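You operate a simulated robot arm through the tools that you are given. There is no shell and no other tool.

You run a simulated robot arm. Do the job below in one go: nothing can be reset, and whatever is moved stays where it is left.

JOB
Press a tile from the lump beside the slide and lay it on the wooden battens.
Fine: push the slide back in.
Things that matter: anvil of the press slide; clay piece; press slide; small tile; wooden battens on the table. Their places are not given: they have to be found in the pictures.

The check looks at the end state, three seconds after you hand in, the way a careful person would. Anything else that was tipped, shoved, dropped, spilled or broken makes it a failure.

ROBOT AND FRAMES
A 7-joint arm with a fingered hand, fixed in place. Base frame: the origin is at the foot of the arm, x ahead of it, y to its left, z up; the work surface is at about z = 720. Units: mm, degrees, N and s.
Its first joint turns from -166.0 to 166.0 degrees. Payload 3.7 kg.
The TCP is the grasp point between the finger pads, 25 mm short of the fingertips. In the tool frame z runs along the fingers and y along their closing line. The gripper opens to 88 mm. The gripper's body begins 29 mm behind the TCP. The gripper is a hand of 5 fingers: y runs from the thumb to the fingers, the wrist lies at [-13, -106, -174] in the tool frame, and closing takes about 1.5 s.
Orientation is that of the tool frame in the base frame, as a unit quaternion [w, x, y, z]. With the fingers straight down and the wrist toward the robot, the tool's x, y and z point along [0, 1, 0], [1, 0, 0] and [0, 0, -1] of the base frame.

CONTROLS
- The arm moves only by the tool step_arm. Its argument "increments" is a list of rows, each a list of 7 numbers: the turn, a rotation vector about the base's x, y, z in units of 5 degrees (1.0 is 5 degrees), then the shift along the base's x, y, z in units of 40 mm (1.0 is 40 mm), then the finger opening in mm, from 0 to 88. In form: [[wx, wy, wz, dx, dy, dz, fingers], ...]. A call has 1 to 20 rows; each row shifts and turns the commanded pose from where the row before left it. A call with a number of a shift or a turn outside -1 to 1 is refused whole. Each row takes 0.2 s and may step no farther than 50 mm and 8.6 degrees from the row before; otherwise, or with a gripper value out of range, the whole call is refused. A pose out of reach is approached as far as the arm can. The call stops where the force on the tool passes 40 N (or 10 N more than at its start, if that is more) or the arm is blocked; 0.2 s more then pass. Each finger travels about 108 mm/s and halts on what it meets, pressing with about 22 N; the grip force reading is that of the motor and also rises with nothing between the fingers. The clock runs only during rows and for 0.2 s after the last one: add rows that do not move to give the fingers time. The reply holds the time, the measured pose of the TCP, the force on the tool along the base axes, the opening and the grip force, in the units named above and with some noise, with the torque about the TCP (base axes, N m) and any sound that the robot's microphone picked up, and new pictures: "views" is both (left out), scene, wrist or none.
- Cameras (640 x 400 px; columns grow to the right, rows downward): "scene" is fixed at [50.5, 649.9, 1276.5]; the picture's right is [-0.73, -0.69, 0.00], its down [-0.37, 0.39, -0.84] and it looks along [0.58, -0.61, -0.54] (base axes); focal length 288 px, centre (320, 200). "wrist" rides on the gripper at [59, -79, -105] in the tool frame; the picture's right is [-0.73, 0.32, -0.61], its down [-0.62, -0.68, 0.38] and it looks along [-0.29, 0.66, 0.70] (tool axes); focal length 234 px, centre (320, 200).
- preshape(shape): the hand has 5 fingers and takes this shape, open, in about a second: jaw (thumb against the fingers, like two jaws); tri (thumb and two fingers); tip (a fingertip pinch); poke (one finger out to press); point (the index stretched); flat (the hand flat); cup (the hand cupped); fist (a fist). The gripper value then closes the fingers along that shape, each until it touches; the sizes above hold for jaw. It gives what a move gives, with no picture.
- locate(camera, pixels): for up to 12 pixels [column, row] of the newest picture of that camera ("zoom" is the newest enlarged one), the place [x, y, z] in the base frame of the surface seen there, good to about 2 mm. The clock stands still meanwhile.
- inspect(camera, box): a new picture of the part [left, top, right, bottom] of that camera's present view, enlarged. The clock stands still meanwhile.
- job_done(): hands the job in; it is judged then, once.

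Leave the gripper open and the arm clear of the work at the hand-in unless told otherwise.

The tools are called after "Call:" by a JSON object that holds its "fn" and its "kwargs". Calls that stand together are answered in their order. step_arm: Moves the arm, as the interface text tells. Its arguments: {"type":"object","properties":{"increments":{"type":"array","items":{"type":"array","items":{"type":"number"}}},"views":{"type":"string","enum":["both","scene","wrist","none"]}},"required":["increments"]} The other tools are called the same way: preshape (shape) gives the hand a shape; locate (camera, pixels) gives the place of the surface under pixels of a picture; inspect (camera, box) takes an enlarged picture of a part of a camera's view; job_done () hands the job in.

At the start:

```text
time_s: 0.0
eef_pos: [549.0, 286.7, 1123.8]
orientation: [0.0, 0.707, 0.707, 0.0]
force: [-0.5, 0.5, 0.1]
wrist_torque: [-0.02, -0.01, -0.01]
opening: 87.4
finger_force: 0.0
shape: jaw
```

scene: 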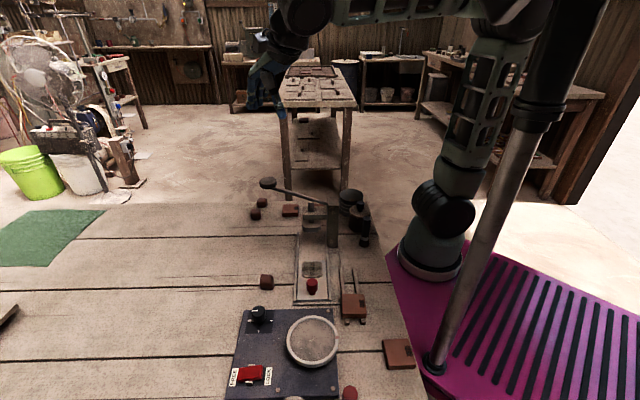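
wrist: 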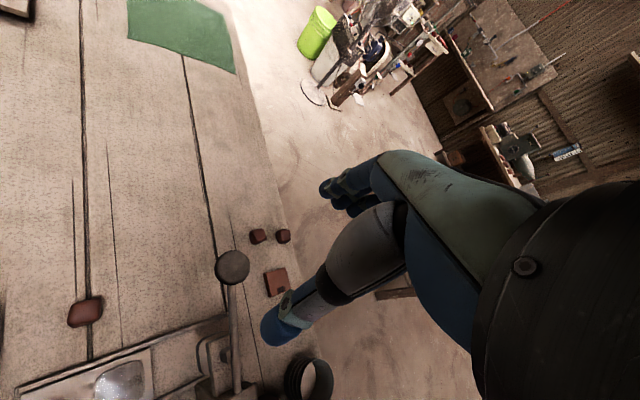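

I see a bench with a press (lever around (300,195)), a slide at about (312,275) with a red knob, a dark lump at (266,281), and something with small tile on rails at (353,300). I'll zoom in to look at them closely.

Call:
{"fn": "inspect", "kwargs": {"camera": "scene", "box": [230, 165, 430, 290]}}

Call:
{"fn": "inspect", "kwargs": {"camera": "scene", "box": [220, 260, 440, 400]}}

```text
3.20 times, centred on (330, 228) of scene
```

zoom: 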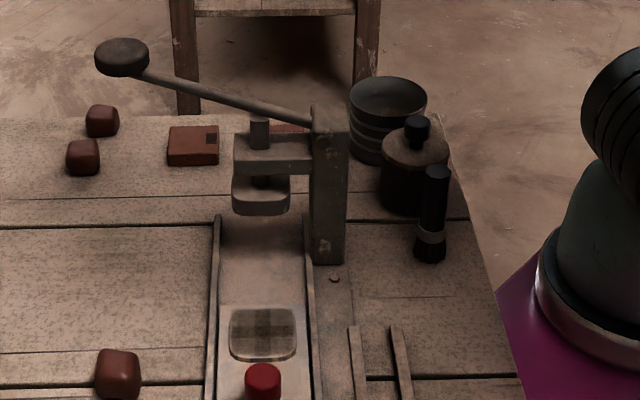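

```text
2.86 times, centred on (330, 330) of scene
```

zoom: 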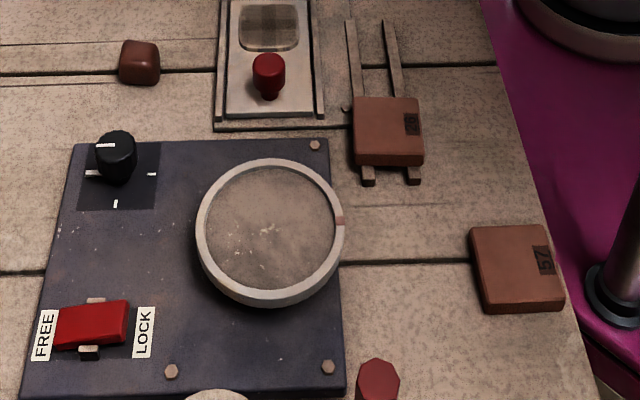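

I'm locating the key parts in the latest zoomed picture: lump, slide knob, anvil corners, battens, tile on the battens.

Call:
{"fn": "locate", "kwargs": {"camera": "zoom", "pixels": [[140, 50], [140, 75], [268, 62], [268, 92], [270, 25], [226, 110], [318, 110], [353, 25], [388, 25], [370, 182], [413, 182], [388, 110]]}}

Call:
{"fn": "locate", "kwargs": {"camera": "scene", "pixels": [[268, 183], [332, 202], [311, 210], [311, 226], [334, 240], [298, 240], [313, 250], [257, 203], [290, 210], [351, 198], [364, 240], [266, 281]]}}

```text
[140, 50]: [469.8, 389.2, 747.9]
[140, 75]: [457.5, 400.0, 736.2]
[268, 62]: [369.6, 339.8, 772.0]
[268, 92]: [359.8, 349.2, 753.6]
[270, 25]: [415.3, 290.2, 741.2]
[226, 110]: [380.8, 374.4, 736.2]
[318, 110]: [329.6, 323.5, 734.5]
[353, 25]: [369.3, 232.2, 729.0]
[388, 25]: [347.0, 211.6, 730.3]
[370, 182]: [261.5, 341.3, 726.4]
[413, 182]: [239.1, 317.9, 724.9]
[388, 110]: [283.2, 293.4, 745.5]
```

```text
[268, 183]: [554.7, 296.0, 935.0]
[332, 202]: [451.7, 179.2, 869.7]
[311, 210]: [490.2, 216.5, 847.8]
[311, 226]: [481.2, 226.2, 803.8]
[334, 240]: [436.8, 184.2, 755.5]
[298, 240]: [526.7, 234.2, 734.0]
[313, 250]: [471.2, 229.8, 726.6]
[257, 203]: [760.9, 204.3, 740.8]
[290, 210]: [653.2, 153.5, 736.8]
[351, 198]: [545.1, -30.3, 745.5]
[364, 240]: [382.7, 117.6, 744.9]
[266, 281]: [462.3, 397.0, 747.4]
```

I want to understand where the arm's own column stands relative to the press, so I locate the base parts and other bench points.

Call:
{"fn": "locate", "kwargs": {"camera": "scene", "pixels": [[430, 265], [436, 365], [540, 110], [500, 200], [560, 300], [445, 210], [460, 180], [500, 60], [420, 330], [300, 30], [265, 90], [400, 355]]}}

Call:
{"fn": "inspect", "kwargs": {"camera": "scene", "box": [230, 0, 640, 256]}}

Call:
{"fn": "inspect", "kwargs": {"camera": "wrist", "box": [0, 200, 320, 400]}}

```text
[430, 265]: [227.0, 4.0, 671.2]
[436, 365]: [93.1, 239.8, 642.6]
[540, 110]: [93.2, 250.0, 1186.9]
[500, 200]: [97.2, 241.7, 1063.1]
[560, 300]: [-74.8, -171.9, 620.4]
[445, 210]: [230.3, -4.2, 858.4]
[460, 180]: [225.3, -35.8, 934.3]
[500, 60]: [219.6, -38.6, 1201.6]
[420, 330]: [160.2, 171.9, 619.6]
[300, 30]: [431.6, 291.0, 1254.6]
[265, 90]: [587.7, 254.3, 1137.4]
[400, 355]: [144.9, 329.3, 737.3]
```

```text
1.56 times, centred on (435, 128) of scene
```

zoom: 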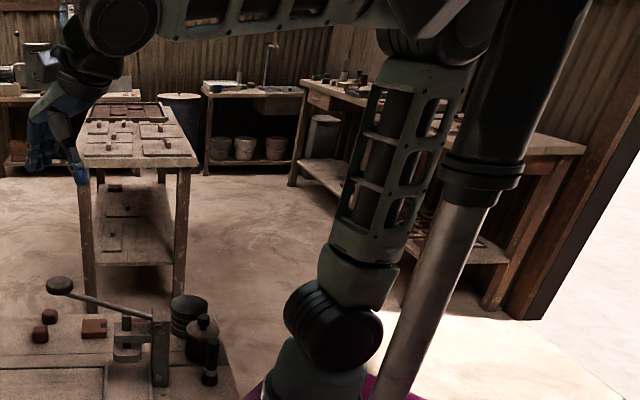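

```text
2.00 times, centred on (160, 300) of wrist
```

zoom: 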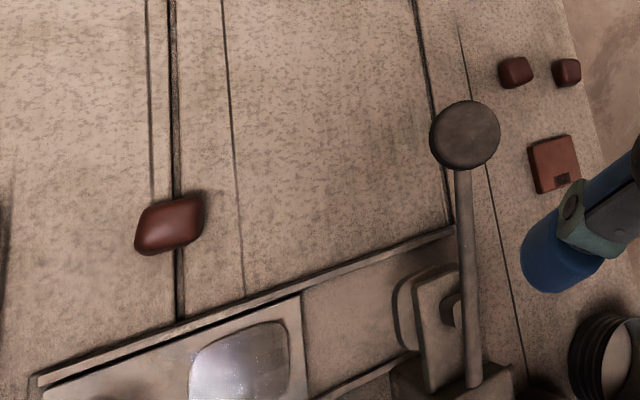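

The bench layout is getting clear: the slide runs diagonally (about +x,−y is "in" toward the press head), with the anvil at about (415,290), the lump at about (463,397), and the battens from (358,222) to (250,330). I'll yaw the hand −45° and move back and down to get the wrist camera over the press, well clear of the lever at (555,296,935).

Call:
{"fn": "step_arm", "kwargs": {"increments": [[0, 0, -1, -0.5, 0.35, -0.3, 88], [0, 0, -1, -0.5, 0.35, -0.3, 88], [0, 0, -1, -0.5, 0.35, -0.5, 88], [0, 0, -1, -0.5, 0.35, -0.5, 88], [0, 0, -1, -0.5, 0.35, -0.5, 88], [0, 0, -1, -0.5, 0.35, -0.5, 88], [0, 0, -1, -0.5, 0.35, -0.5, 88], [0, 0, -1, -0.5, 0.35, -0.5, 88], [0, 0, -1, -0.5, 0.35, -0.5, 88], [0, 0, 0, 0, 0, 0, 88]], "views": "both"}}

```text
time_s: 2.2
eef_pos: [369.3, 410.7, 959.6]
orientation: [-0.001, 0.924, 0.383, 0.0]
force: [0.1, -0.2, 0.3]
wrist_torque: [0.01, 0.01, 0.02]
opening: 87.7
finger_force: 0.1
shape: jaw
```

scene: 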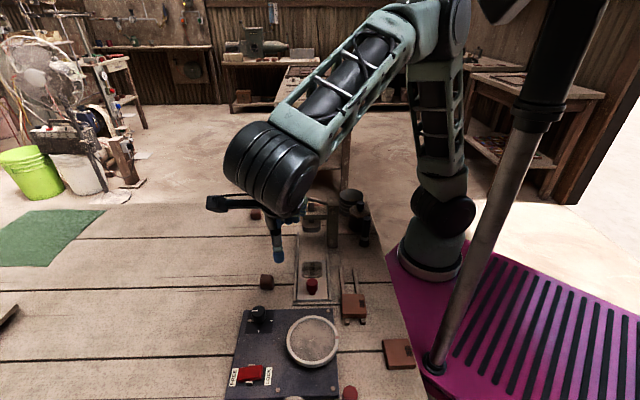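
wrist: 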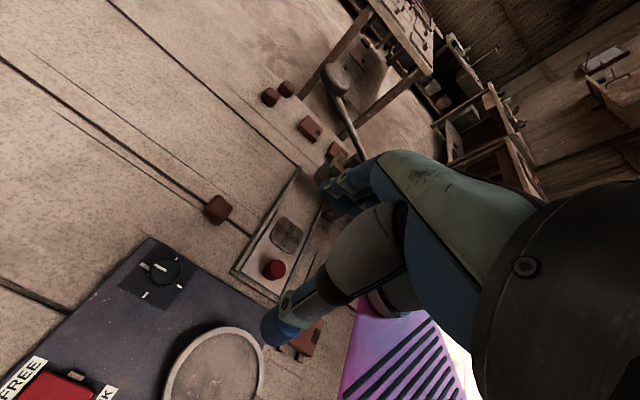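

The move went cleanly. Now I see the slide (knob at wrist (274,268), anvil at (287,233)), lump at (217,208). Enlarging and locating these.

Call:
{"fn": "inspect", "kwargs": {"camera": "wrist", "box": [180, 70, 380, 195]}}

Call:
{"fn": "inspect", "kwargs": {"camera": "wrist", "box": [180, 160, 370, 310]}}

```text
3.20 times, centred on (280, 132) of wrist
```

zoom: 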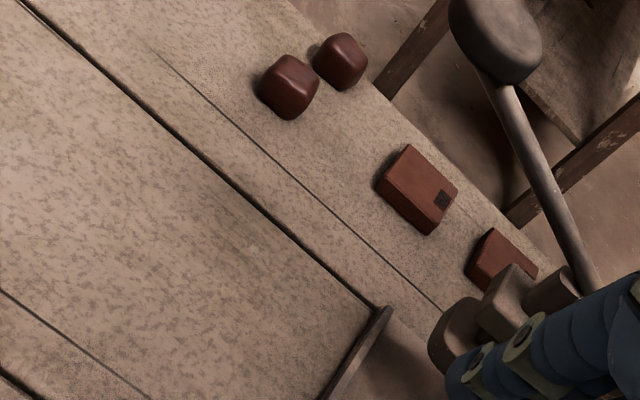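

```text
2.67 times, centred on (275, 235) of wrist
```

zoom: 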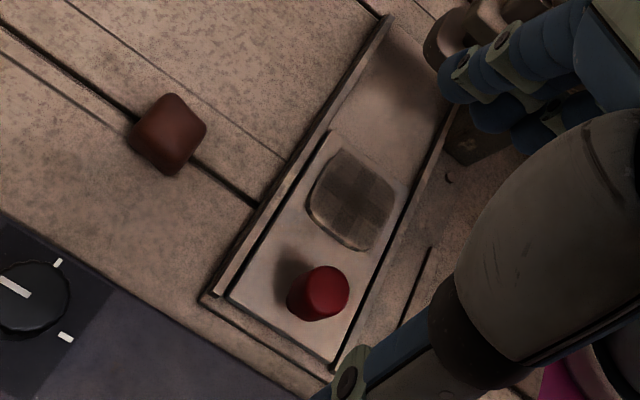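

Now locating lump outline, anvil corners, slide plate edges and knob in this zoom.

Call:
{"fn": "locate", "kwargs": {"camera": "zoom", "pixels": [[172, 110], [168, 140], [170, 165], [340, 155], [390, 195], [312, 205], [365, 245], [350, 200], [318, 285], [300, 315], [235, 295], [335, 355]]}}

Call:
{"fn": "locate", "kwargs": {"camera": "zoom", "pixels": [[330, 138], [402, 190], [385, 20], [445, 120], [217, 292], [338, 365], [410, 80], [148, 130], [195, 128], [165, 172], [175, 95], [300, 180]]}}

```text
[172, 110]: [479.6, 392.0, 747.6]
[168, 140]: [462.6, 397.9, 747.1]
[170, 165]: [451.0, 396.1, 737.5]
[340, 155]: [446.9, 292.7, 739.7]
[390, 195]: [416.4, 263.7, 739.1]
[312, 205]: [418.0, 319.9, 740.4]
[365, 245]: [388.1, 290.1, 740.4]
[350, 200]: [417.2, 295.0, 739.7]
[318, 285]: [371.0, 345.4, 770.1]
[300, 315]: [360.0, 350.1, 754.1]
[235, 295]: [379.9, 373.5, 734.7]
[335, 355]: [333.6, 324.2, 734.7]
```

```text
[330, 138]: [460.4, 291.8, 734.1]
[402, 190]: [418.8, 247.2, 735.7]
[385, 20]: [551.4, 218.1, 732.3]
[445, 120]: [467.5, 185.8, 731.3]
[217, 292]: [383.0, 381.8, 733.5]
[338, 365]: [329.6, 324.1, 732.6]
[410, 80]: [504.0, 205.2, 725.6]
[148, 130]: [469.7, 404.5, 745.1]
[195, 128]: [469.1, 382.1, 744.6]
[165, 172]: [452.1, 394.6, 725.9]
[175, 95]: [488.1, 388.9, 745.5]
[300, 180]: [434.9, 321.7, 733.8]
```

Geometry found: slide plate top z≈735, anvil centre ≈(417,292,740), knob ≈(367,345,770), slide axis ≈(0.72,−0.69), lump ≈(468,393), top ≈748. Next I zoom the scene view for the press head and lever.

Call:
{"fn": "inspect", "kwargs": {"camera": "scene", "box": [250, 190, 378, 270]}}

Call:
{"fn": "inspect", "kwargs": {"camera": "scene", "box": [330, 255, 430, 380]}}

```text
5.00 times, centred on (314, 230) of scene
```

zoom: 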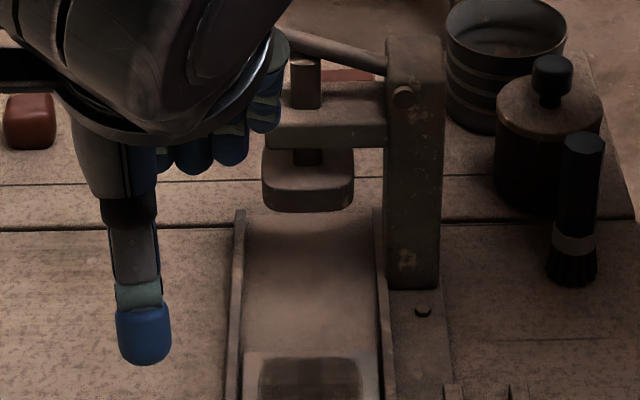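

```text
3.20 times, centred on (380, 318) of scene
```

zoom: 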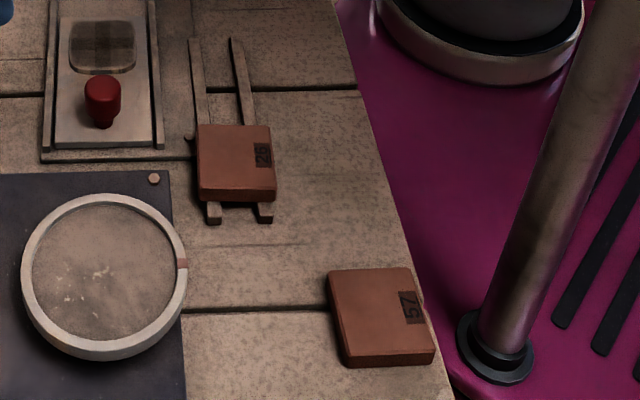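

Locating batten ends, the resting tile's corners, and tile 57's corners in this latest zoom.

Call:
{"fn": "locate", "kwargs": {"camera": "zoom", "pixels": [[195, 45], [236, 45], [203, 115], [249, 115], [200, 128], [268, 128], [202, 188], [272, 188], [214, 215], [264, 215], [235, 200], [380, 300]]}}

Call:
{"fn": "locate", "kwargs": {"camera": "scene", "pixels": [[305, 230], [318, 230], [305, 222], [320, 222], [304, 228], [311, 208], [306, 216], [320, 214], [331, 200], [338, 200], [334, 245], [334, 232]]}}

```text
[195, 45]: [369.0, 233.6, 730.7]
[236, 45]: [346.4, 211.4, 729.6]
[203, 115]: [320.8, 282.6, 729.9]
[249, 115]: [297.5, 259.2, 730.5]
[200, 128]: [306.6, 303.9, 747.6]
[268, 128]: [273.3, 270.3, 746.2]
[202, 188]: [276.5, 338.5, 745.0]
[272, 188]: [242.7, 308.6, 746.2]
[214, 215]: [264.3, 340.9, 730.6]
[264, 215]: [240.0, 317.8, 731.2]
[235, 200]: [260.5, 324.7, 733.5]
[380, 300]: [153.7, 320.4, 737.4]
```

```text
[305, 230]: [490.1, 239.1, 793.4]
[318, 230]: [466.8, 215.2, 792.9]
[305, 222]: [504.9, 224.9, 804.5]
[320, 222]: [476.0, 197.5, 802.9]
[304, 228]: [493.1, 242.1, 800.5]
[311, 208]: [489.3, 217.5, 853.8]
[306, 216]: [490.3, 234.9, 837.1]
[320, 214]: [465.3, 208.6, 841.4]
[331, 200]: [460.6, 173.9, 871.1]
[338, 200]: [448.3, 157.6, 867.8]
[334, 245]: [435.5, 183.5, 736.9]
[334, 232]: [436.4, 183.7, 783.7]
```

Key dimensions: battens tops z≈730 with a tile (top 746, ~47 mm square) at their near end, leaving ~93 mm free at the far end; the press head bottom ≈793, centred about (494,213); lever knob ≈(555,296,935). Next I move above the lump at about (468,393), hand open, to check alignment.

Call:
{"fn": "step_arm", "kwargs": {"increments": [[0, 0, 0, 0.5, -0.09, -0.6, 88], [0, 0, 0, 0.5, -0.09, -0.6, 88], [0, 0, 0, 0.5, -0.09, -0.6, 88], [0, 0, 0, 0.5, -0.09, -0.6, 88], [0, 0, 0, 0.5, -0.09, -0.6, 88], [0, 0, 0, 0, 0, 0, 88]], "views": "both"}}

```text
time_s: 3.6
eef_pos: [467.5, 395.3, 839.1]
orientation: [0.0, 0.924, 0.381, 0.0]
force: [-0.3, -0.9, 0.0]
wrist_torque: [-0.03, 0.0, 0.0]
opening: 87.8
finger_force: 0.0
shape: jaw
```

scene: 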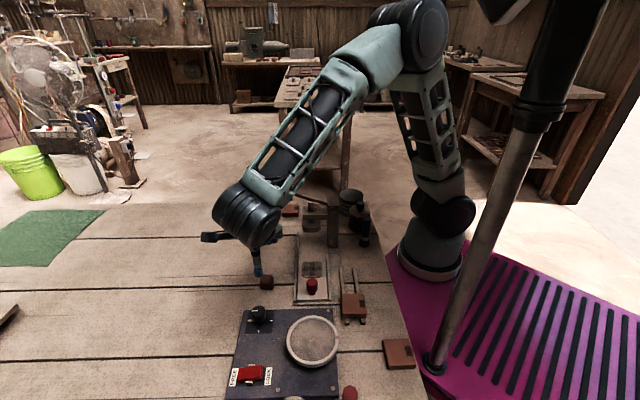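
wrist: 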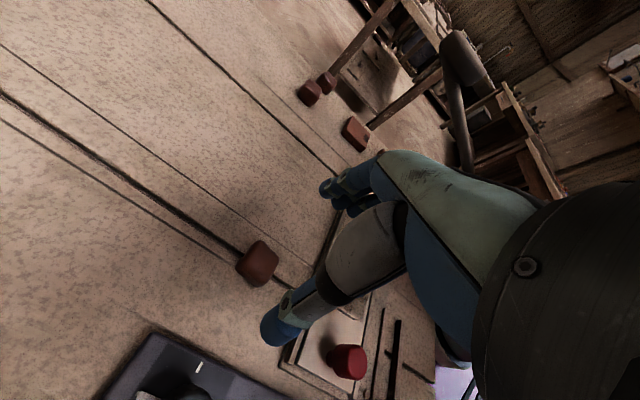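

The lump at wrist (257,264) lies right where the straight-down projection of the TCP falls (262,265). I'll zoom on it for its exact outline.

Call:
{"fn": "inspect", "kwargs": {"camera": "wrist", "box": [210, 220, 338, 300]}}

```text
5.00 times, centred on (274, 260) of wrist
```

zoom: 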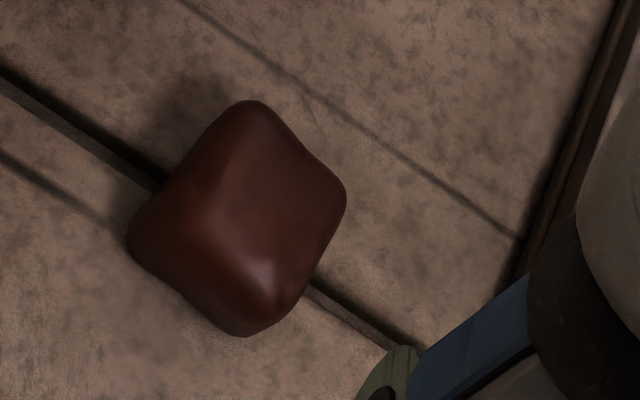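

Call:
{"fn": "locate", "kwargs": {"camera": "zoom", "pixels": [[250, 115], [330, 195], [270, 300], [215, 205], [255, 200], [140, 235], [235, 325], [180, 270], [290, 250], [210, 150]]}}

```text
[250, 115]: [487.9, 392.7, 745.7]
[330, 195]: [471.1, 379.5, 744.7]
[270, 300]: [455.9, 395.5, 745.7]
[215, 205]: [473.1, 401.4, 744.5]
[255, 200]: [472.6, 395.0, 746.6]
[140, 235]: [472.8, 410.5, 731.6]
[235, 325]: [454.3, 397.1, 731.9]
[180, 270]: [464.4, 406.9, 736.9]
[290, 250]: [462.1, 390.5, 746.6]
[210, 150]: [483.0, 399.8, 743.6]
```

The lump is a rounded ~30 mm block centred about (471.5,394.5), sides parallel to the slide, so the present yaw is right. I check the panel edge position relative to where the thumb comes down.

Call:
{"fn": "locate", "kwargs": {"camera": "wrist", "pixels": [[150, 338], [285, 393], [200, 360], [270, 335], [345, 362], [290, 350], [365, 300]]}}

```text
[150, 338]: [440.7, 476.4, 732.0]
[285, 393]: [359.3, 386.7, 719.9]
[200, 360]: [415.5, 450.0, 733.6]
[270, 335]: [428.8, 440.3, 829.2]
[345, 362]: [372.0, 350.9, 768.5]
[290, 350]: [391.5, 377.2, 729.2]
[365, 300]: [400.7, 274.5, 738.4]
```

Thumb clears the panel edge by ~15 mm; I'll narrow the opening to 62 and descend straight down to TCP z≈749 around the lump.

Call:
{"fn": "step_arm", "kwargs": {"increments": [[0, 0, 0, 0.1, -0.02, -0.3, 62], [0, 0, 0, 0, 0, -0.5, 62], [0, 0, 0, 0, 0, -0.5, 62], [0, 0, 0, 0, 0, -0.5, 62], [0, 0, 0, 0, 0, -0.4, 62], [0, 0, 0, 0, 0, 0, 62]], "views": "both"}}

```text
time_s: 5.0
eef_pos: [472.6, 393.6, 751.3]
orientation: [0.0, 0.923, 0.384, 0.001]
force: [0.7, 0.4, 0.2]
wrist_torque: [0.01, 0.0, 0.0]
opening: 62.5
finger_force: 0.0
shape: jaw
```

scene: 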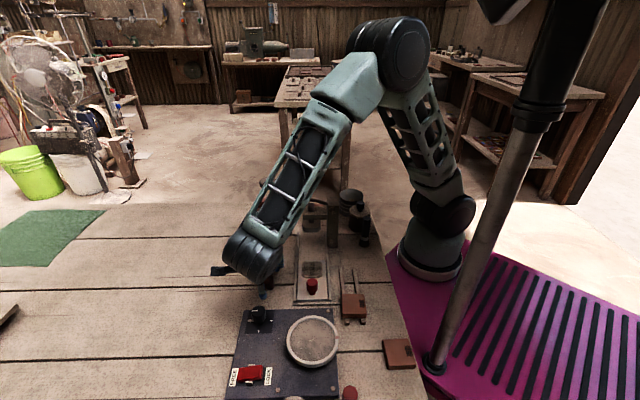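
wrist: 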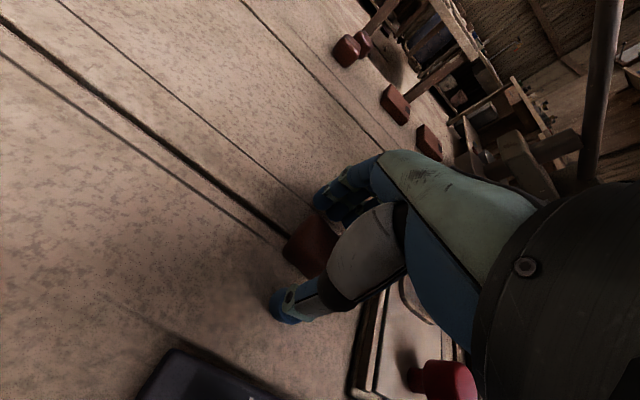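

The lump (wrist ~(310,245)) sits between thumb and fingers. Now close on it and give time.

Call:
{"fn": "step_arm", "kwargs": {"increments": [[0, 0, 0, 0, 0, -0.02, 40], [0, 0, 0, 0, 0, 0, 30], [0, 0, 0, 0, 0, 0, 20], [0, 0, 0, 0, 0, 0, 15], [0, 0, 0, 0, 0, 0, 15]], "views": "wrist"}}

```text
time_s: 6.2
eef_pos: [472.1, 394.8, 750.6]
orientation: [0.0, 0.924, 0.382, -0.001]
force: [0.1, 0.4, 0.3]
wrist_torque: [-0.02, -0.03, 0.0]
opening: 29.0
finger_force: 22.3
shape: jaw
```

wrist: 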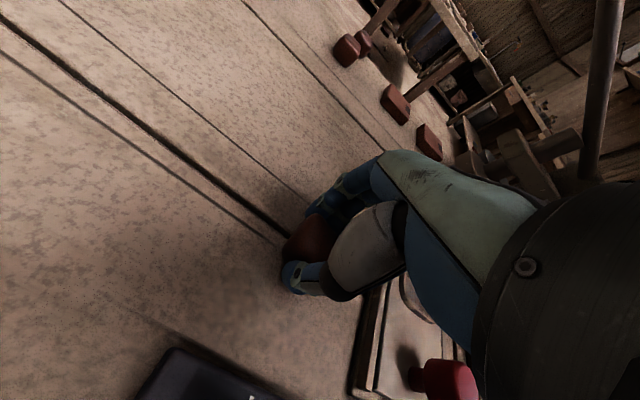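

Gripped at 29 mm with 22 N. Lift straight up 60 mm and look.

Call:
{"fn": "step_arm", "kwargs": {"increments": [[0, 0, 0, 0, 0, 0.4, 15], [0, 0, 0, 0, 0, 0.6, 15], [0, 0, 0, 0, 0, 0.6, 15], [0, 0, 0, 0, 0, 0, 15]], "views": "both"}}

```text
time_s: 7.2
eef_pos: [472.0, 395.9, 815.7]
orientation: [0.0, 0.924, 0.383, 0.0]
force: [0.3, 0.7, -0.4]
wrist_torque: [-0.03, 0.05, 0.0]
opening: 29.1
finger_force: 21.8
shape: jaw
```

scene: 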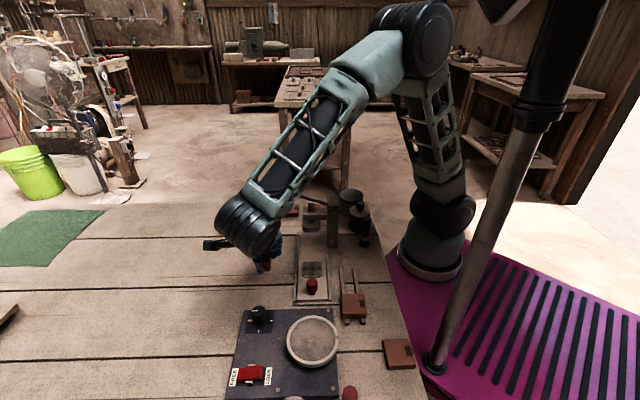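
wrist: 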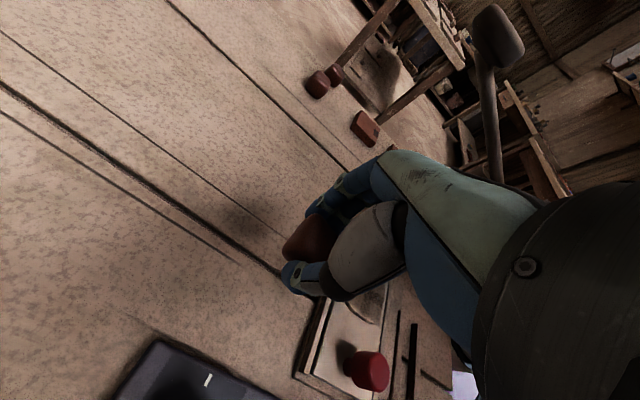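

Lump is lifted (scene ~(264,265)). Before going near the press, I check how far the hand's back extends toward the lever.

Call:
{"fn": "inspect", "kwargs": {"camera": "scene", "box": [195, 180, 385, 300]}}

Call:
{"fn": "locate", "kwargs": {"camera": "wrist", "pixels": [[345, 185], [380, 165], [420, 160], [470, 180], [530, 215], [400, 155], [485, 150], [495, 40], [310, 235], [295, 275], [375, 230], [440, 200]]}}

```text
3.33 times, centred on (290, 240) of scene
```

zoom: 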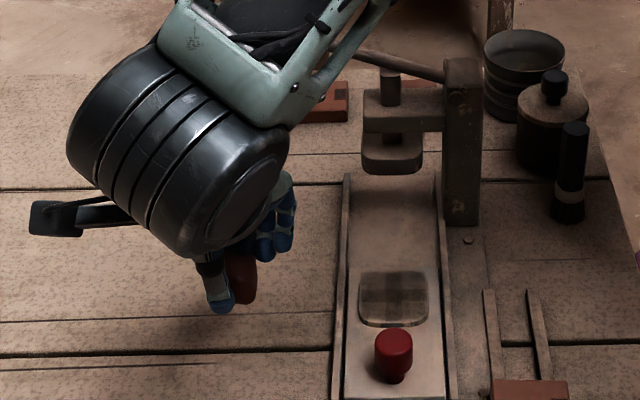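

```text
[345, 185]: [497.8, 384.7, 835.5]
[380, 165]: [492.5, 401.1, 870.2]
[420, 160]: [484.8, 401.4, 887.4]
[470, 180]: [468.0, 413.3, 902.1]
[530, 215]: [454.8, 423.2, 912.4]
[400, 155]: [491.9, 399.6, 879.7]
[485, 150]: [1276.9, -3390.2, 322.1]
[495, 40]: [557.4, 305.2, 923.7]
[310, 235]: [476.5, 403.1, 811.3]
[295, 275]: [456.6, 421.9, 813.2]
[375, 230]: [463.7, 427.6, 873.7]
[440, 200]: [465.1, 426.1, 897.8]
```

The hand only reaches ~45 mm ahead of the TCP, so it clears the lever line (~95 mm ahead of the anvil). Now I carry the lump above the anvil centre (417.5,291.5) at TCP z≈815.

Call:
{"fn": "step_arm", "kwargs": {"increments": [[0, 0, 0, -0.25, -0.5, 0, 15], [0, 0, 0, -0.38, -0.7, 0, 15], [0, 0, 0, -0.38, -0.7, 0, 15], [0, 0, 0, -0.35, -0.7, 0, 15], [0, 0, 0, 0, 0, 0, 15]], "views": "both"}}

```text
time_s: 8.4
eef_pos: [416.7, 291.2, 814.3]
orientation: [0.0, 0.924, 0.383, 0.0]
force: [0.1, -0.3, -1.5]
wrist_torque: [0.02, 0.02, -0.02]
opening: 28.8
finger_force: 22.4
shape: jaw
```

scene: 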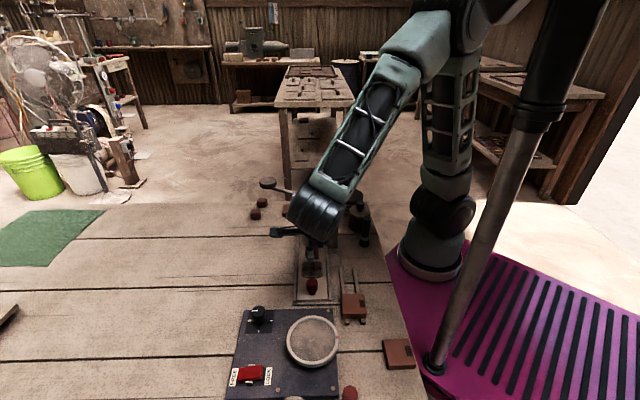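
wrist: 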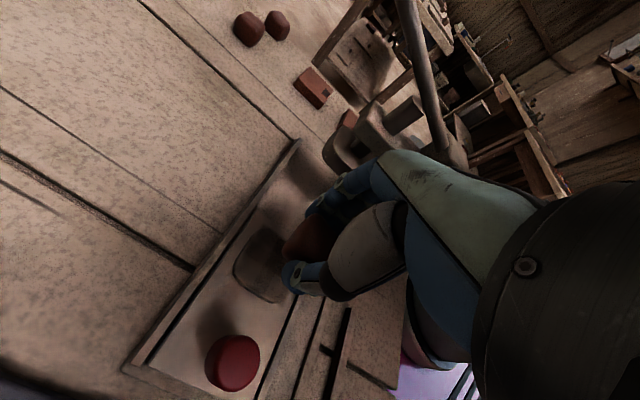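

The hand is above the anvil (wrist (260,265)). I zoom to confirm the anvil outline and the lump alignment.

Call:
{"fn": "inspect", "kwargs": {"camera": "wrist", "box": [200, 190, 360, 310]}}

Call:
{"fn": "inspect", "kwargs": {"camera": "scene", "box": [262, 210, 366, 310]}}

```text
3.33 times, centred on (280, 250) of wrist
```

zoom: 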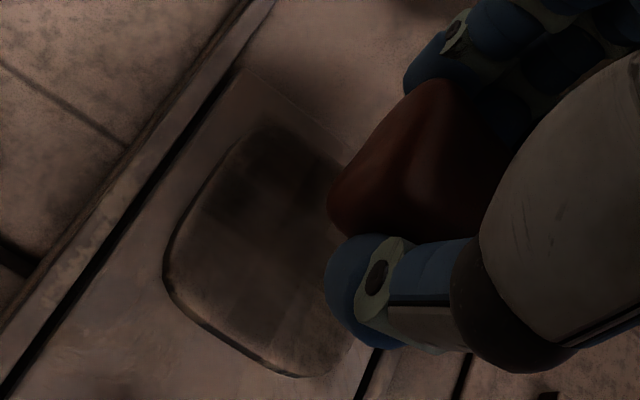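

```text
4.00 times, centred on (314, 260) of scene
```

zoom: 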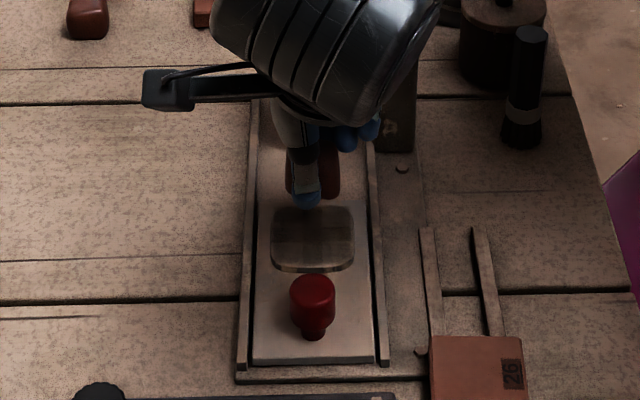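

Alignment looks right; lowering to TCP z≈771 so the lump just meets the anvil.

Call:
{"fn": "step_arm", "kwargs": {"increments": [[0, 0, 0, 0.02, 0, -0.5, 15], [0, 0, 0, 0, 0, -0.4, 15], [0, 0, 0, 0, 0, -0.12, 15], [0, 0, 0, 0, 0, -0.05, 15], [0, 0, 0, 0, 0, 0, 15]], "views": "both"}}

```text
time_s: 9.6
eef_pos: [418.0, 289.7, 771.0]
orientation: [0.0, 0.923, 0.384, 0.001]
force: [0.0, 0.4, -0.8]
wrist_torque: [-0.04, 0.01, 0.02]
opening: 28.8
finger_force: 22.5
shape: jaw
```

scene: 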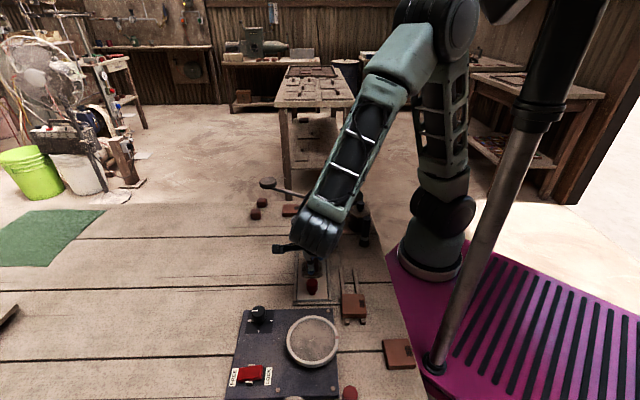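
wrist: 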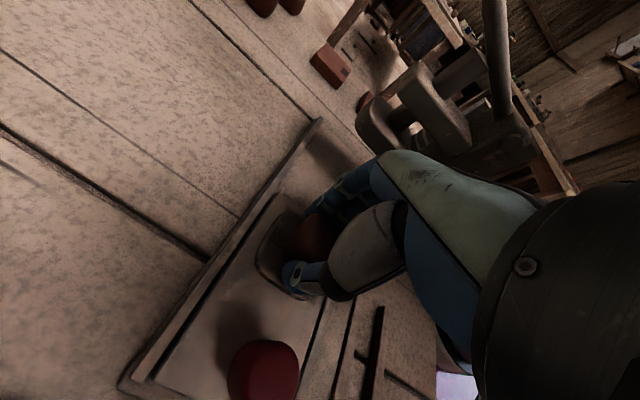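

Nearly no contact force yet; lower another ~1 mm, then open to release.

Call:
{"fn": "step_arm", "kwargs": {"increments": [[0, 0, 0, 0, 0.02, -0.03, 15], [0, 0, 0, 0, 0, 0, 15]], "views": "wrist"}}

```text
time_s: 10.2
eef_pos: [418.5, 291.4, 770.0]
orientation: [0.0, 0.924, 0.382, 0.0]
force: [0.1, 0.4, 4.4]
wrist_torque: [-0.06, -0.02, 0.01]
opening: 29.2
finger_force: 22.5
shape: jaw
```

wrist: 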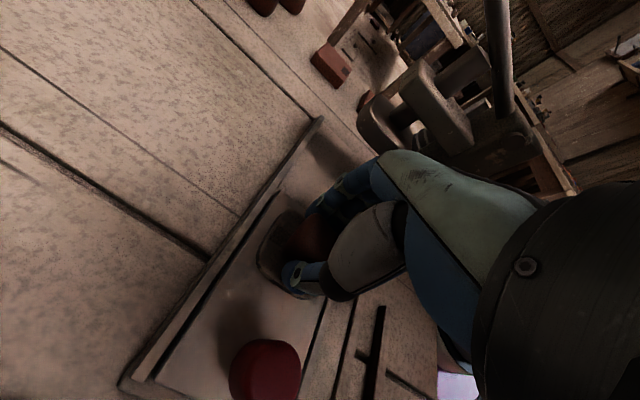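

Upward force 4.4 N: the lump rests on the anvil. Open slowly to 62 and rise straight up.

Call:
{"fn": "step_arm", "kwargs": {"increments": [[0, 0, 0, 0, 0, 0, 35], [0, 0, 0, 0, 0, 0, 45], [0, 0, 0, 0, 0, 0, 62], [0, 0, 0, 0, 0, 0, 62], [0, 0, 0, 0, 0, 0.5, 62], [0, 0, 0, 0, 0, 0.8, 62], [0, 0, 0, -0.2, 0.2, 0.8, 62], [0, 0, 0, -0.4, 0.4, 0.5, 62], [0, 0, 0, 0, 0, 0, 62]], "views": "both"}}

```text
time_s: 12.2
eef_pos: [392.8, 316.9, 873.3]
orientation: [0.001, 0.924, 0.382, 0.0]
force: [-0.3, -0.1, 0.2]
wrist_torque: [0.02, 0.0, 0.0]
opening: 61.5
finger_force: 0.1
shape: jaw
```

scene: 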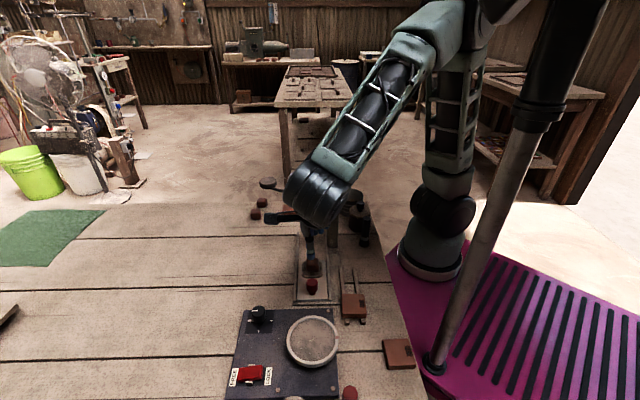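
wrist: 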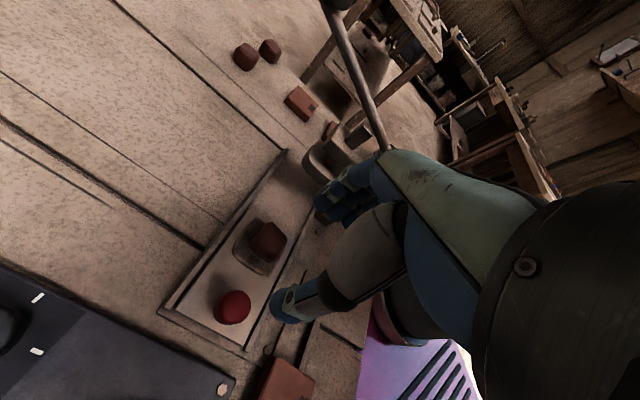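

The lump now stands on the anvil. Zooming to check its position relative to the anvil.

Call:
{"fn": "inspect", "kwargs": {"camera": "wrist", "box": [190, 200, 318, 350]}}

```text
2.67 times, centred on (254, 275) of wrist
```

zoom: 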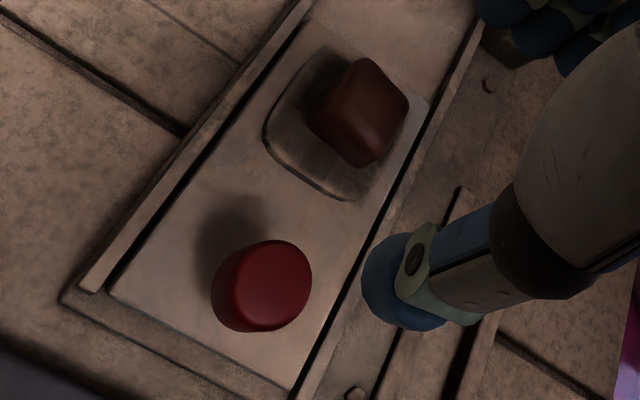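

Call:
{"fn": "locate", "kwargs": {"camera": "zoom", "pixels": [[368, 62], [405, 105], [365, 160], [365, 110], [312, 120], [270, 135], [345, 195], [320, 55], [262, 262], [285, 285], [245, 260], [270, 325]]}}

```text
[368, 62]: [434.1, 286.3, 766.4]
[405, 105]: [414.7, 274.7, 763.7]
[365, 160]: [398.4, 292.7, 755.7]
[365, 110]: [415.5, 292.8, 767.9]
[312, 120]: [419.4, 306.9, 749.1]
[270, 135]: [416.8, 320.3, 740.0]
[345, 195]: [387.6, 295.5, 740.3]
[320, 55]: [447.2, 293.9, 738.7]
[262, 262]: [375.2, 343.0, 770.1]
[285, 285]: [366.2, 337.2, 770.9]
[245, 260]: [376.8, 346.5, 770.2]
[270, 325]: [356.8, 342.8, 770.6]
```

Lump is centred on the anvil (≈(417,290.5)); knob centre ≈(369,341), top z≈770, Ø≈24. I'll go above the knob with opening 50 and check before lowering.

Call:
{"fn": "step_arm", "kwargs": {"increments": [[0, 0, 0, -0.3, 0.3, -0.2, 50], [0, 0, 0, -0.3, 0.3, -0.5, 50], [0, 0, 0, 0, 0, -0.8, 50], [0, 0, 0, 0, 0, -0.2, 50], [0, 0, 0, 0, 0, 0, 50]], "views": "both"}}

```text
time_s: 13.4
eef_pos: [368.9, 336.7, 806.8]
orientation: [-0.001, 0.924, 0.383, 0.0]
force: [1.0, 0.5, 0.0]
wrist_torque: [-0.01, -0.04, 0.01]
opening: 50.5
finger_force: 0.1
shape: jaw
```

scene: 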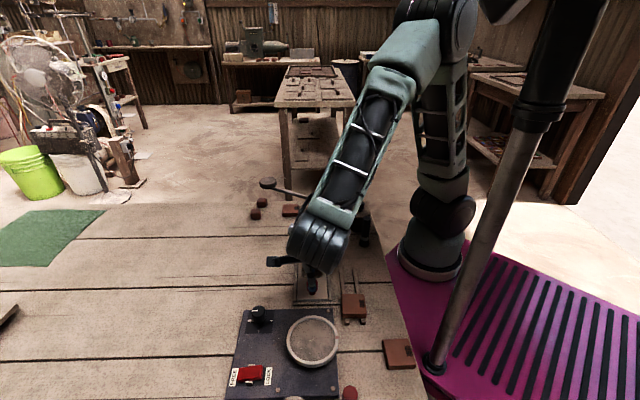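
wrist: 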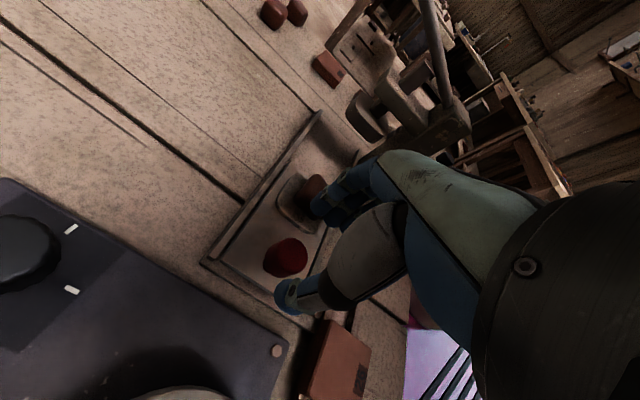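

I zoom to verify the fingers' position relative to knob and lump.

Call:
{"fn": "inspect", "kwargs": {"camera": "wrist", "box": [230, 150, 390, 330]}}

Call:
{"fn": "inspect", "kwargs": {"camera": "scene", "box": [270, 210, 370, 310]}}

Call:
{"fn": "step_arm", "kwargs": {"increments": [[0, 0, 0, 0, 0, 0, 50]], "views": "none"}}

```text
2.22 times, centred on (310, 240) of wrist
```

zoom: 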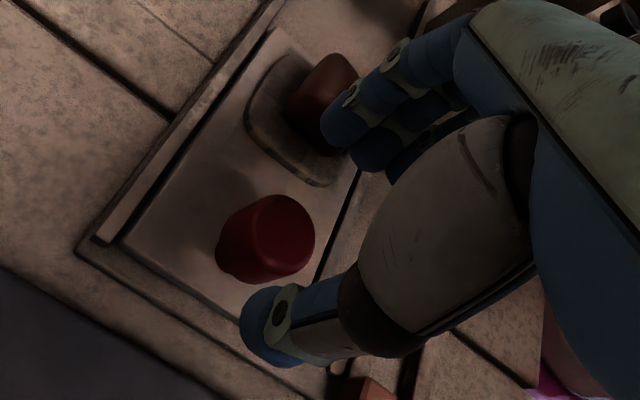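

```text
4.00 times, centred on (320, 260) of scene
```

zoom: 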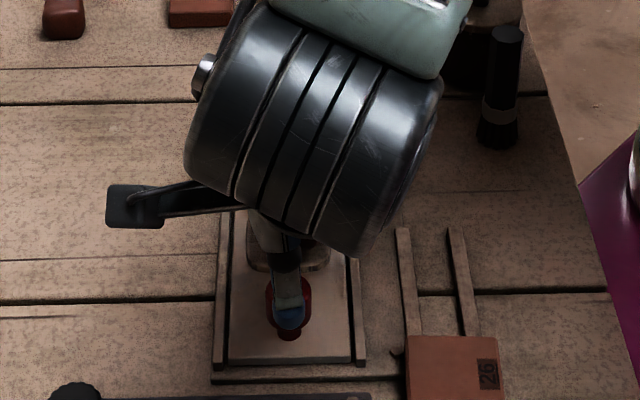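

```text
time_s: 13.8
eef_pos: [369.5, 336.8, 807.1]
orientation: [0.0, 0.924, 0.382, 0.0]
force: [0.7, -0.2, 0.4]
wrist_torque: [-0.02, 0.01, 0.0]
opening: 50.4
finger_force: 0.0
shape: jaw
```

Call:
{"fn": "locate", "kwargs": {"camera": "wrist", "pixels": [[319, 204], [316, 208], [285, 296], [292, 288], [288, 262], [278, 248], [306, 186], [330, 220]]}}

```text
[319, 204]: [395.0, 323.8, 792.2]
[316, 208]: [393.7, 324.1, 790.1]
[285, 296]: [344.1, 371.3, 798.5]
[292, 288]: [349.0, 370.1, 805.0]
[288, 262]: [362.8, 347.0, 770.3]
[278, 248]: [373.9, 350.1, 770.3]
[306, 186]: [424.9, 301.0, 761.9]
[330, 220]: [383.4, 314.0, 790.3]
```

Call:
{"fn": "locate", "kwargs": {"camera": "wrist", "pixels": [[305, 256], [290, 240], [296, 274], [294, 257], [280, 262], [272, 268], [268, 272]]}}

```text
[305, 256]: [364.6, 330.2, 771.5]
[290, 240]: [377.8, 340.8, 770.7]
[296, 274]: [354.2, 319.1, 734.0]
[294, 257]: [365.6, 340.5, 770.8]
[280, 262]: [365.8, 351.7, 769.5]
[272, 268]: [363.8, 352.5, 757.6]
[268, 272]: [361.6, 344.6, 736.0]
```

Knob top centre works out to (366.5,341), radius ≈11. I shift (−3,+4) and descend to TCP z≈766.

Call:
{"fn": "step_arm", "kwargs": {"increments": [[0, 0, 0, -0.08, 0.1, 0, 50], [0, 0, 0, 0, 0, -0.4, 50], [0, 0, 0, 0, 0, -0.4, 50], [0, 0, 0, 0, 0, -0.2, 50], [0, 0, 0, 0, 0, 0, 50]], "views": "both"}}

```text
time_s: 15.0
eef_pos: [367.0, 340.9, 767.2]
orientation: [0.0, 0.923, 0.384, 0.0]
force: [-0.7, -0.9, -0.6]
wrist_torque: [-0.01, 0.04, 0.01]
opening: 50.4
finger_force: 0.1
shape: jaw
```

scene: 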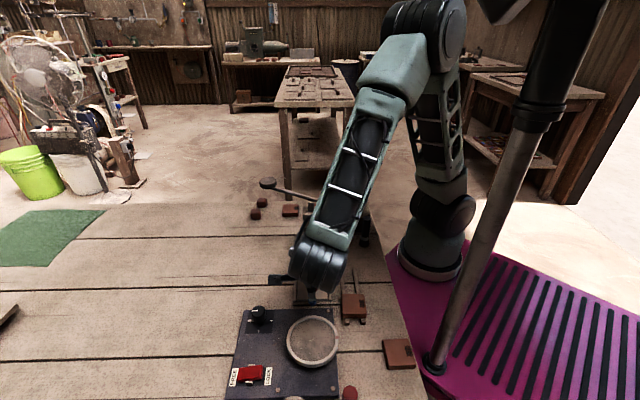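
wrist: 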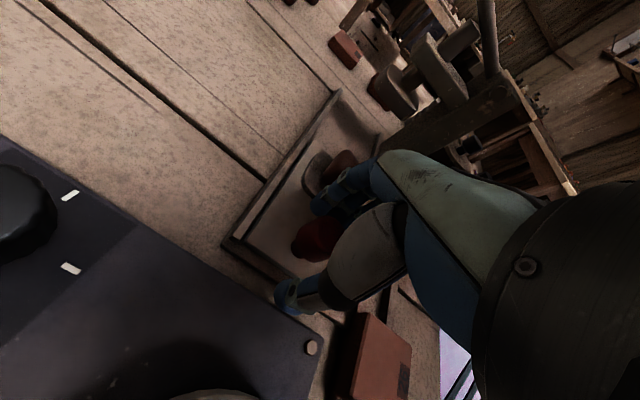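

Knob (wrist (315,240)) is between thumb and fingers, lump untouched. Now close on the knob.

Call:
{"fn": "step_arm", "kwargs": {"increments": [[0, 0, 0, 0, 0, 0, 40], [0, 0, 0, 0, 0, 0, 32], [0, 0, 0, 0, 0, 0, 26], [0, 0, 0, 0, 0, 0, 20], [0, 0, 0, 0, 0, 0, 15], [0, 0, 0, 0, 0, 0, 15]], "views": "wrist"}}

```text
time_s: 16.4
eef_pos: [366.0, 340.5, 767.1]
orientation: [0.0, 0.924, 0.384, -0.001]
force: [-1.1, 0.7, -11.8]
wrist_torque: [0.06, 0.05, -0.05]
opening: 17.6
finger_force: 22.0
shape: jaw
```

wrist: 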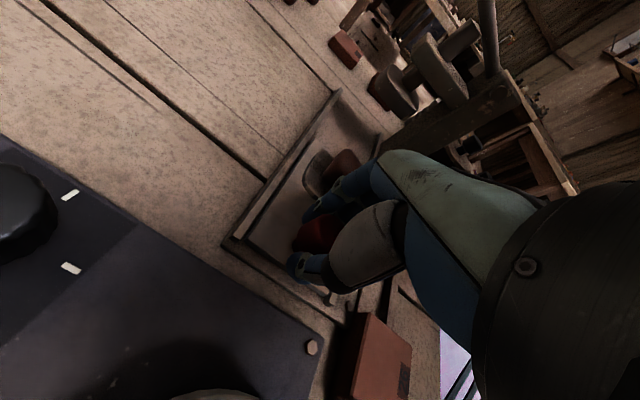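

Gripped at 17.6 mm (around the narrower lower part); the −12 N vertical force says the fingers want to slide lower. I lower 3 mm to relieve it and read the force.

Call:
{"fn": "step_arm", "kwargs": {"increments": [[0, 0, 0, 0, 0, -0.06, 15], [0, 0, 0, 0, 0, 0, 15]], "views": "none"}}

```text
time_s: 17.0
eef_pos: [366.2, 341.1, 764.4]
orientation: [-0.001, 0.924, 0.383, -0.001]
force: [-1.6, -0.7, -1.7]
wrist_torque: [0.0, 0.01, -0.02]
opening: 17.9
finger_force: 22.1
shape: jaw
```

Force relieved. Now push the slide in slowly along (+x,−y), ~6 mm per row, watching the forces.

Call:
{"fn": "step_arm", "kwargs": {"increments": [[0, 0, 0, 0.04, -0.04, 0, 15], [0, 0, 0, 0.08, -0.08, 0, 15], [0, 0, 0, 0.1, -0.1, 0, 15], [0, 0, 0, 0.1, -0.1, 0, 15], [0, 0, 0, 0.1, -0.1, 0, 15], [0, 0, 0, 0.06, -0.06, 0, 15], [0, 0, 0, 0, 0, 0, 15]], "views": "both"}}

```text
time_s: 18.6
eef_pos: [385.3, 322.0, 762.6]
orientation: [0.001, 0.924, 0.383, 0.0]
force: [-3.0, -1.8, -5.1]
wrist_torque: [-0.01, 0.09, -0.11]
opening: 17.8
finger_force: 21.8
shape: jaw
```

scene: 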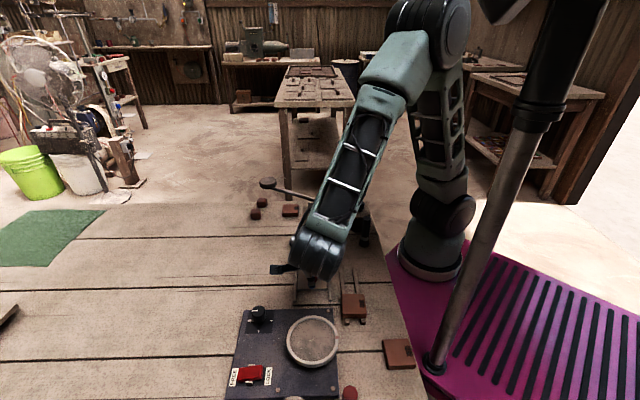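
wrist: 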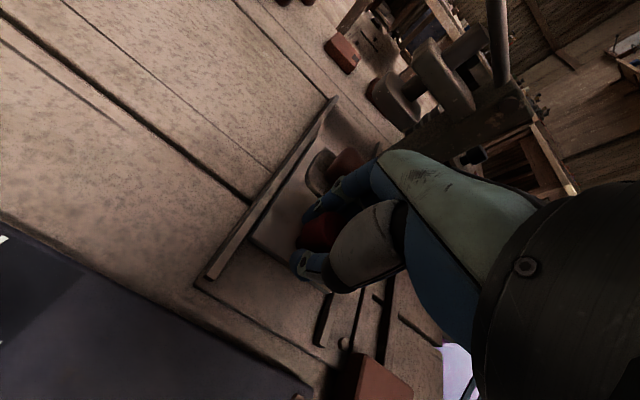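

The slide follows (27 mm in), the lump rides along. Small sideways force, so I steer slightly more to −y and continue.

Call:
{"fn": "step_arm", "kwargs": {"increments": [[0, 0, 0, 0.05, -0.06, 0, 15], [0, 0, 0, 0.09, -0.1, 0, 15], [0, 0, 0, 0.1, -0.105, 0, 15], [0, 0, 0, 0.1, -0.105, 0, 15], [0, 0, 0, 0.1, -0.105, 0, 15], [0, 0, 0, 0.1, -0.105, 0, 15], [0, 0, 0, 0.1, -0.105, 0, 15], [0, 0, 0, 0.06, -0.06, 0, 15], [0, 0, 0, 0, 0, 0, 15]], "views": "both"}}

```text
time_s: 20.6
eef_pos: [414.7, 293.8, 764.9]
orientation: [0.0, 0.924, 0.383, 0.0]
force: [-3.0, -0.8, -17.3]
wrist_torque: [0.08, 0.08, -0.06]
opening: 17.0
finger_force: 21.6
shape: jaw
```

scene: 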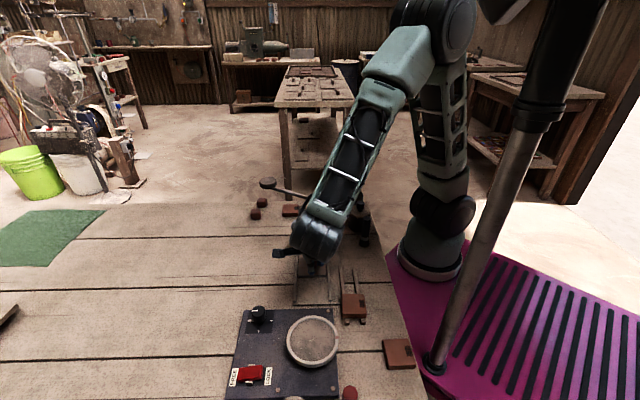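
wrist: 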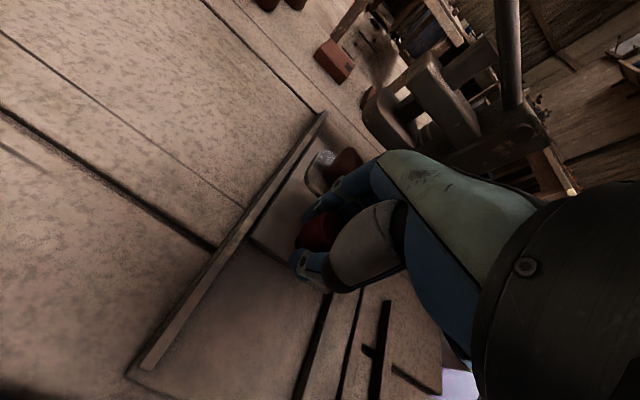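

Vertical force drifted to −17 N (hand rode up ~2 mm); lower 2.5 mm, then continue in.

Call:
{"fn": "step_arm", "kwargs": {"increments": [[0, 0, 0, 0, 0, -0.07, 15], [0, 0, 0, 0.05, -0.05, 0, 15], [0, 0, 0, 0.08, -0.085, 0, 15], [0, 0, 0, 0.08, -0.085, 0, 15], [0, 0, 0, 0, 0, 0, 15]], "views": "none"}}

```text
time_s: 21.8
eef_pos: [423.4, 283.3, 761.4]
orientation: [-0.001, 0.924, 0.383, 0.0]
force: [1.2, 2.6, -0.2]
wrist_torque: [0.03, -0.02, -0.03]
opening: 17.8
finger_force: 22.2
shape: jaw
```

81 mm in, forces low. Check the pictures for clearance between hand and press head.

Call:
{"fn": "inspect", "kwargs": {"camera": "wrist", "box": [250, 50, 570, 250]}}

Call:
{"fn": "inspect", "kwargs": {"camera": "scene", "box": [260, 170, 380, 310]}}

```text
2.00 times, centred on (410, 150) of wrist
```

zoom: 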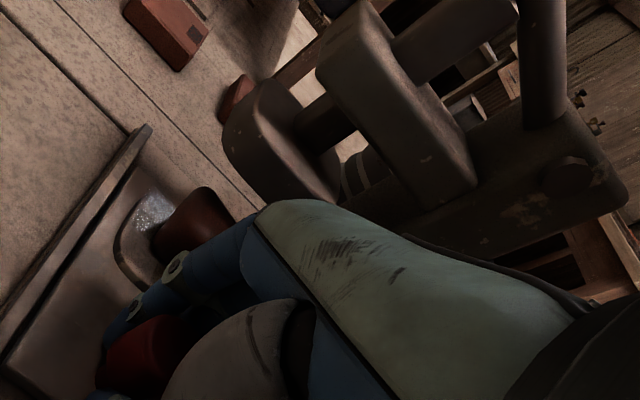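

```text
2.86 times, centred on (320, 240) of scene
```

zoom: 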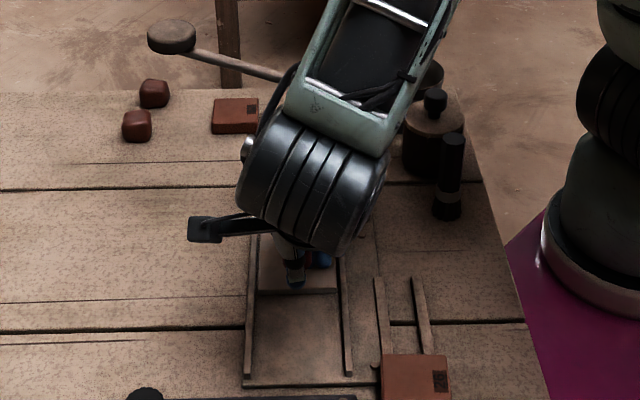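

Call:
{"fn": "locate", "kwargs": {"camera": "wrist", "pixels": [[393, 155], [420, 158], [395, 140], [372, 130], [440, 140], [470, 165], [460, 130], [490, 170], [520, 190], [375, 175], [350, 165]]}}

```text
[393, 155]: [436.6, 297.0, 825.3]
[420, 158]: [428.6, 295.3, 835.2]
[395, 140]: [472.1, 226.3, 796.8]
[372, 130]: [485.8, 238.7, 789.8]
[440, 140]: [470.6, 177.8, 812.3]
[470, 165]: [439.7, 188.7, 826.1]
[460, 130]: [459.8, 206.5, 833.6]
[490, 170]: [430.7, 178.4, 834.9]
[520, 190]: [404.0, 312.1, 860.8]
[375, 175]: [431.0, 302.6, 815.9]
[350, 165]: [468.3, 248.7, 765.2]
```

Head front is ~75 mm ahead of the TCP; hand's front ~30 mm. About 29 mm of travel remain, leaving clearance. Continue slowly.

Call:
{"fn": "step_arm", "kwargs": {"increments": [[0, 0, 0, 0.06, -0.065, 0, 15], [0, 0, 0, 0.08, -0.085, 0, 15], [0, 0, 0, 0.08, -0.085, 0, 15], [0, 0, 0, 0, 0, 0, 15]], "views": "wrist"}}

```text
time_s: 22.8
eef_pos: [432.4, 273.9, 762.1]
orientation: [0.0, 0.924, 0.383, -0.001]
force: [1.9, 3.5, -8.5]
wrist_torque: [0.1, -0.01, 0.0]
opening: 17.9
finger_force: 22.4
shape: jaw
```

wrist: 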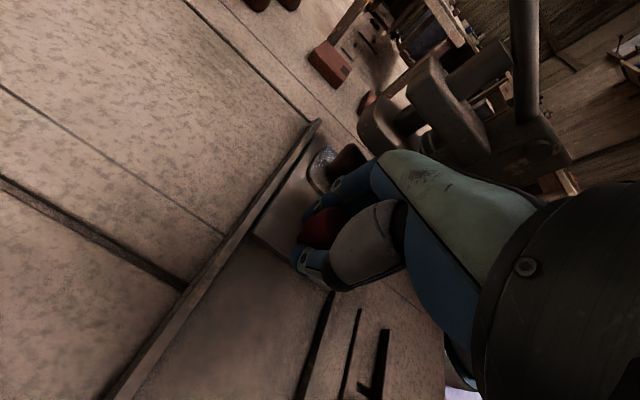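

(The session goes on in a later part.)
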